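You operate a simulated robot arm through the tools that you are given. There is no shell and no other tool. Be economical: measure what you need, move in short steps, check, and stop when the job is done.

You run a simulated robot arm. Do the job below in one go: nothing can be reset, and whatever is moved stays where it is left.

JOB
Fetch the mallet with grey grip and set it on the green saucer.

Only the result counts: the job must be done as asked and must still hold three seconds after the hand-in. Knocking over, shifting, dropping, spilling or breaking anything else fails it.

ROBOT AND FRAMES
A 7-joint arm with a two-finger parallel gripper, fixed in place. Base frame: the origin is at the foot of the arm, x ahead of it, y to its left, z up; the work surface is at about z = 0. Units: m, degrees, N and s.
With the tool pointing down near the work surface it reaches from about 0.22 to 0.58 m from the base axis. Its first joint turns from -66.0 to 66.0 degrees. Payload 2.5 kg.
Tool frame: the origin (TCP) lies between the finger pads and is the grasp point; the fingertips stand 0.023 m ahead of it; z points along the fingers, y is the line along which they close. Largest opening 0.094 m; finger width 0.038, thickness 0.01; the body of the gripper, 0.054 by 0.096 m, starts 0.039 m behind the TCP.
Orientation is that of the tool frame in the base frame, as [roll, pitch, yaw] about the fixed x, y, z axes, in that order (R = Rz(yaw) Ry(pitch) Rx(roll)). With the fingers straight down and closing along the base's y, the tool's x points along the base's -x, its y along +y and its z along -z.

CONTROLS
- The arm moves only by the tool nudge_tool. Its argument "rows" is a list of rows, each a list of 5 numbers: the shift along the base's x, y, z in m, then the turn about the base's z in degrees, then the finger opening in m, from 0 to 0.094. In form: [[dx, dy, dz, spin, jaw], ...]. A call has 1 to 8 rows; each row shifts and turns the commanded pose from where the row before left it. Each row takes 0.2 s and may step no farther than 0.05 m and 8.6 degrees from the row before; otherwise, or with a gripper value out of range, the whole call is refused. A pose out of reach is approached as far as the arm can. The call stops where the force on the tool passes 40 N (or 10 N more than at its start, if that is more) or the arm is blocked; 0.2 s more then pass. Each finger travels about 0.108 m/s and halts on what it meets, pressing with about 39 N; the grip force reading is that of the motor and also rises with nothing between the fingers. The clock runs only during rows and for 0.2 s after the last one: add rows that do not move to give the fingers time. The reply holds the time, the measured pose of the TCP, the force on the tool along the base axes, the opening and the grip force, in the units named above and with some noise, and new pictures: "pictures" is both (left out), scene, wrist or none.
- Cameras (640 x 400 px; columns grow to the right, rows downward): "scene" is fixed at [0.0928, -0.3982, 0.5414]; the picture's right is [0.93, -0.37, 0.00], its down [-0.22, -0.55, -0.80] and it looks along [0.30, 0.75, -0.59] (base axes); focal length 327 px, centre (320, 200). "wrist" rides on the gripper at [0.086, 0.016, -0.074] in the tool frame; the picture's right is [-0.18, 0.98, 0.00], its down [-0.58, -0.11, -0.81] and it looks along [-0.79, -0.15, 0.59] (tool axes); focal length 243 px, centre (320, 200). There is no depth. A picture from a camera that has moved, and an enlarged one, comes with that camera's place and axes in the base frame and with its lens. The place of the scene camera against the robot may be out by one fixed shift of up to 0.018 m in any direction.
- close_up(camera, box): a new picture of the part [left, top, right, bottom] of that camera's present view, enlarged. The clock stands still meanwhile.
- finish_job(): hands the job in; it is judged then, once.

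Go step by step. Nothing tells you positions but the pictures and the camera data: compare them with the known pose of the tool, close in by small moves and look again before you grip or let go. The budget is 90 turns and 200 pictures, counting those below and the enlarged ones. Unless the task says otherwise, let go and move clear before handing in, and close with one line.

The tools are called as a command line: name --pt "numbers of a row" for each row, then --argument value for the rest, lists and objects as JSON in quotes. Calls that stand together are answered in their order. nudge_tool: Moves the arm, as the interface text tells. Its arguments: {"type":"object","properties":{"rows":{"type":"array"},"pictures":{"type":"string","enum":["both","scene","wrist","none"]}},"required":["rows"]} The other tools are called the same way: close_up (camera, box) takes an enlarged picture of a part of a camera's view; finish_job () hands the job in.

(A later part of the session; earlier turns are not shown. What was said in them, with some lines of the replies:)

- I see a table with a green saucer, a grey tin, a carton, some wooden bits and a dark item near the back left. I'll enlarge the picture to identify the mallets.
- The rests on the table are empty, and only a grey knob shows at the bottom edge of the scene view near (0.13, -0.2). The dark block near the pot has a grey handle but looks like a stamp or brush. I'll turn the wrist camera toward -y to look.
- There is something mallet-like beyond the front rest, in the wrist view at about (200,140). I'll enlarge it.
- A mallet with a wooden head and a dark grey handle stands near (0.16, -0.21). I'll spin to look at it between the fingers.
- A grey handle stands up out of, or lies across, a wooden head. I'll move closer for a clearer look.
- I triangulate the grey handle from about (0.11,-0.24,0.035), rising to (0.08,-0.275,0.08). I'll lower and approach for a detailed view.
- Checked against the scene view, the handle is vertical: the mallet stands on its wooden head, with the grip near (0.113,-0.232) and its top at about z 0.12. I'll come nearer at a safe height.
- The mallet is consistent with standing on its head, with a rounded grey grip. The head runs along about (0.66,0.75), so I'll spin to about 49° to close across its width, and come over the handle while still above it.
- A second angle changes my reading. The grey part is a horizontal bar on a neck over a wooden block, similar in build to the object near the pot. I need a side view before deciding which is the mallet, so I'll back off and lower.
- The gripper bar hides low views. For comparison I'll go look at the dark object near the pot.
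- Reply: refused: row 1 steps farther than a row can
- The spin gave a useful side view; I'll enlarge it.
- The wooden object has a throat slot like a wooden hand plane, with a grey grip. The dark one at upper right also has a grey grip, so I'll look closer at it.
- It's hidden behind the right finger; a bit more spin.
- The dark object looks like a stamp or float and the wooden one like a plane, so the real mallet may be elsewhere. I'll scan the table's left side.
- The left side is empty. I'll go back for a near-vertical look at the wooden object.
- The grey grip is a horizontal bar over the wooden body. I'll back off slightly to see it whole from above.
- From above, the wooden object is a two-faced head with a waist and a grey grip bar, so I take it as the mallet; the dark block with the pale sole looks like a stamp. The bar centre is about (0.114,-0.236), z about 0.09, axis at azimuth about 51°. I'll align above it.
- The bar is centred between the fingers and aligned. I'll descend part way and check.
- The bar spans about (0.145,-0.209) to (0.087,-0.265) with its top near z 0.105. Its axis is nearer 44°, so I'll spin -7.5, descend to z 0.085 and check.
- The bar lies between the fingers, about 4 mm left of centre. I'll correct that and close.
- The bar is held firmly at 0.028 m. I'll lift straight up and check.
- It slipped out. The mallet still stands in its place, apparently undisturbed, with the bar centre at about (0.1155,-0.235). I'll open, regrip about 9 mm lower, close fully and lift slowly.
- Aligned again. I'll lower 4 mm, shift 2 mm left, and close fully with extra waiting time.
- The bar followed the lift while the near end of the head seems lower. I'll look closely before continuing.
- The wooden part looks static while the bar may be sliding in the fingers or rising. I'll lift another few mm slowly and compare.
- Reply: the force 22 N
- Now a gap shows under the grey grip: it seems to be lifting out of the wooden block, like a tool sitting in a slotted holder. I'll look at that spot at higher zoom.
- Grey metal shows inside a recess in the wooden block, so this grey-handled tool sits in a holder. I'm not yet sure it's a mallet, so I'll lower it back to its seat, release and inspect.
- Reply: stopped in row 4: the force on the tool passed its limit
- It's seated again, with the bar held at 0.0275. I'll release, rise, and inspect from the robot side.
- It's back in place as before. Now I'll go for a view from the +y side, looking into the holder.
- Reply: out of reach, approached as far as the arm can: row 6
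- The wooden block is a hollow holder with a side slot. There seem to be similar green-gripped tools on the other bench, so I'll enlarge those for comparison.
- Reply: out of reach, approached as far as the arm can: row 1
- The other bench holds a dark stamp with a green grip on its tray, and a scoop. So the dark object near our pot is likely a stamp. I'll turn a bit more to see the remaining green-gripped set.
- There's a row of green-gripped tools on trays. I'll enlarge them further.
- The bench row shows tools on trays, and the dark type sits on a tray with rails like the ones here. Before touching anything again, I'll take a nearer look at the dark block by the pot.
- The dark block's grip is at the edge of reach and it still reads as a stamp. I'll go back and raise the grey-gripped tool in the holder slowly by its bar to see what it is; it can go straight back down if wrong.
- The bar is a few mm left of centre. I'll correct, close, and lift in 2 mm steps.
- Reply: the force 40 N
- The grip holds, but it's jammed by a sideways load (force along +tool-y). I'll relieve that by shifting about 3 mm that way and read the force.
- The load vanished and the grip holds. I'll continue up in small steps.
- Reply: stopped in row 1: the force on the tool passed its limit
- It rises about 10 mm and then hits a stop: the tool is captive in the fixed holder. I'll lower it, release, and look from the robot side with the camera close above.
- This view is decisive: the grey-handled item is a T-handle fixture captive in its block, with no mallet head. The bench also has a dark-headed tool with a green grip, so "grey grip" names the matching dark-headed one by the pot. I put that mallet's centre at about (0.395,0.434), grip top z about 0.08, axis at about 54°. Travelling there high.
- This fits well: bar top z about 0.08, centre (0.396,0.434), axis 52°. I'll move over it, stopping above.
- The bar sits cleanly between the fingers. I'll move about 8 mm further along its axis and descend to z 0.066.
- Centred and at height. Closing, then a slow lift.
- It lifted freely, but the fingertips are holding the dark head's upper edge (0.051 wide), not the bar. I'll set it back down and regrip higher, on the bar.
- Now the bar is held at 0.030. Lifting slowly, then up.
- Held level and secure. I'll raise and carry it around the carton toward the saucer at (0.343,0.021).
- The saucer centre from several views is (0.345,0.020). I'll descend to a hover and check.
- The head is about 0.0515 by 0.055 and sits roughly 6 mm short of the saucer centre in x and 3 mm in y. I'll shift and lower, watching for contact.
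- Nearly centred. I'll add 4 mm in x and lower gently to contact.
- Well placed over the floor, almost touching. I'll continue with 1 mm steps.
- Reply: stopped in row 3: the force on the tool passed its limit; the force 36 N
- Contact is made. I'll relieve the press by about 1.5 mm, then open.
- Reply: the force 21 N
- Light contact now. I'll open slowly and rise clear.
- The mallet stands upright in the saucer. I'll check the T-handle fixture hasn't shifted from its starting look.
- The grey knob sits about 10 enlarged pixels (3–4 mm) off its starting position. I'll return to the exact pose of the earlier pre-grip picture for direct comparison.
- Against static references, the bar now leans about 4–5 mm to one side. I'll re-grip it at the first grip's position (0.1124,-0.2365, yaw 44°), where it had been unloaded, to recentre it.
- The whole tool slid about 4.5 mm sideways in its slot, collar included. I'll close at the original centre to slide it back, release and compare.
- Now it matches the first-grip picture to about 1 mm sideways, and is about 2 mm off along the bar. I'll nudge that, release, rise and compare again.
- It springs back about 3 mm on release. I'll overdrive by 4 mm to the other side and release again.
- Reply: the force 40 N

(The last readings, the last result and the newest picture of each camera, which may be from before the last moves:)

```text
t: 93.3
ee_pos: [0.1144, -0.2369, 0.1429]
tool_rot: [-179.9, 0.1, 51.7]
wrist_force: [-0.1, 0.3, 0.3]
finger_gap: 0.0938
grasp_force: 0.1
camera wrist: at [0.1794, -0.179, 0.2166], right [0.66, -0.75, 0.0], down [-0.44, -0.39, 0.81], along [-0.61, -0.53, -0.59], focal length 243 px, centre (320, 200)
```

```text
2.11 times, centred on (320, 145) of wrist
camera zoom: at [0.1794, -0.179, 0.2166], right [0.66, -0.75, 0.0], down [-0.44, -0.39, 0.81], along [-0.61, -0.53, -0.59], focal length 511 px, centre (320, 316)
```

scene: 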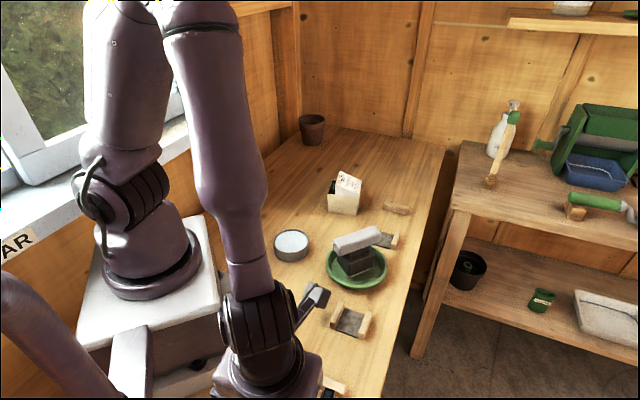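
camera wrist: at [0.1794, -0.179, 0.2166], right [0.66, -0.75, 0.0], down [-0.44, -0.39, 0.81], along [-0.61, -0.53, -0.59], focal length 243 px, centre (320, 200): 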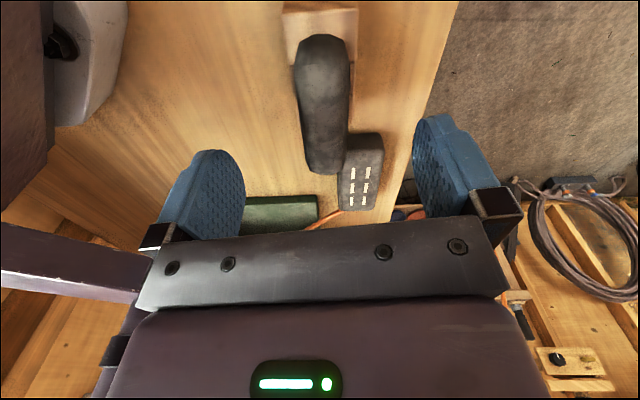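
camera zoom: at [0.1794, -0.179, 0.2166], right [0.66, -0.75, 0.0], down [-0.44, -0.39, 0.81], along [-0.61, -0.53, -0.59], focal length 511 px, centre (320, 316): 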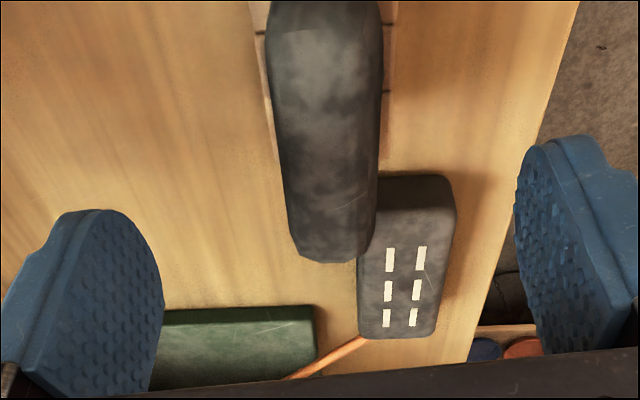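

Now it matches the original picture to about 1 mm. I'll rise clear and verify from the scene camera.

nudge_tool --pt "0 0 0.04 0 0.094" --pt "0.005 0.005 0.04 5 0.094" --pt "0.02 0.03 0.03 8 0.094" --pt "0.02 0.04 0 8 0.094" --pt "0.02 0.04 0 8 0.094" --pt "0.02 0.04 0 8 0.094" --pt "0 0.045 0 8 0.094" --pt "0 0.045 0 8 0.094" --pictures "scene"

close_up --camera "scene" --box '[260, 290, 436, 400]'

close_up --camera "scene" --box '[260, 190, 420, 290]'

```text
t: 95.1
ee_pos: [0.1977, 0.0091, 0.2504]
tool_rot: [180.0, 0.0, 104.6]
wrist_force: [0.0, 1.0, -1.7]
finger_gap: 0.0942
grasp_force: 0.0
```

scene: 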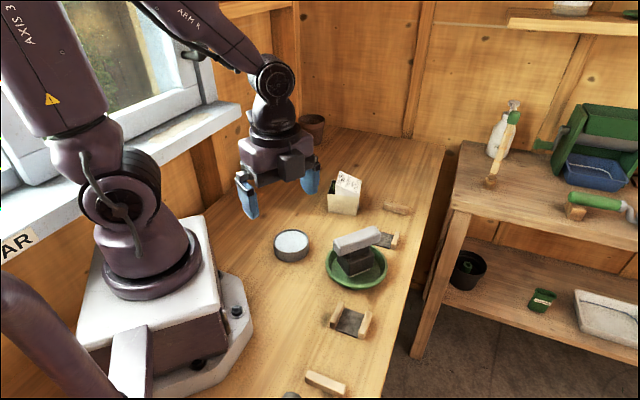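

```text
3.64 times, centred on (348, 345) of scene
camera zoom: at [0.0927, -0.3982, 0.5414], right [0.93, -0.37, 0.0], down [-0.22, -0.55, -0.8], along [0.3, 0.75, -0.59], focal length 1189 px, centre (218, -327)
```

zoom: 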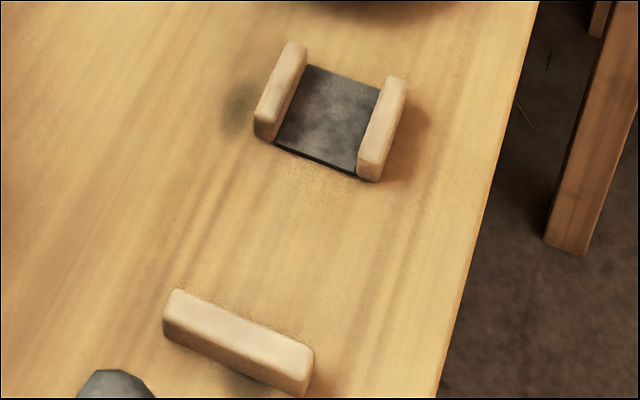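

```text
4.00 times, centred on (340, 240) of scene
camera zoom: at [0.0927, -0.3982, 0.5414], right [0.93, -0.37, 0.0], down [-0.22, -0.55, -0.8], along [0.3, 0.75, -0.59], focal length 1308 px, centre (240, 40)
```

zoom: 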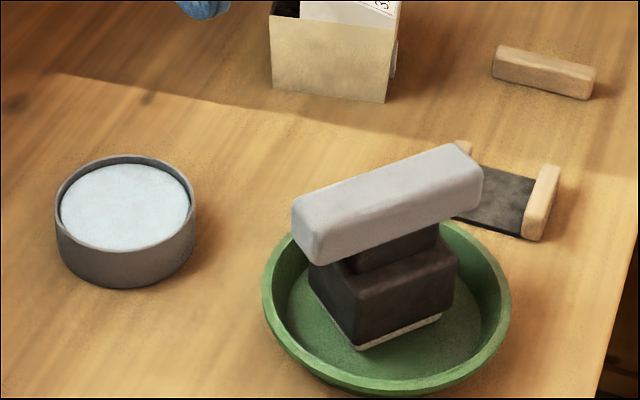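

The knob is back where it started, to within about a millimetre. The mallet stands upright in the saucer, the saucer hasn't moved, and the arm is clear, so I'm handing in.

finish_job

```text
The job is handed in.
```

I set the dark-headed tool with the grey grip upright on the green saucer and moved the arm clear; I took it to be the mallet, but nothing labelled it as one. Before that I tried a grey T-handle in a wooden holder by mistake, which shifted it a few millimetres. I moved it back to within about 1 mm of its starting position.
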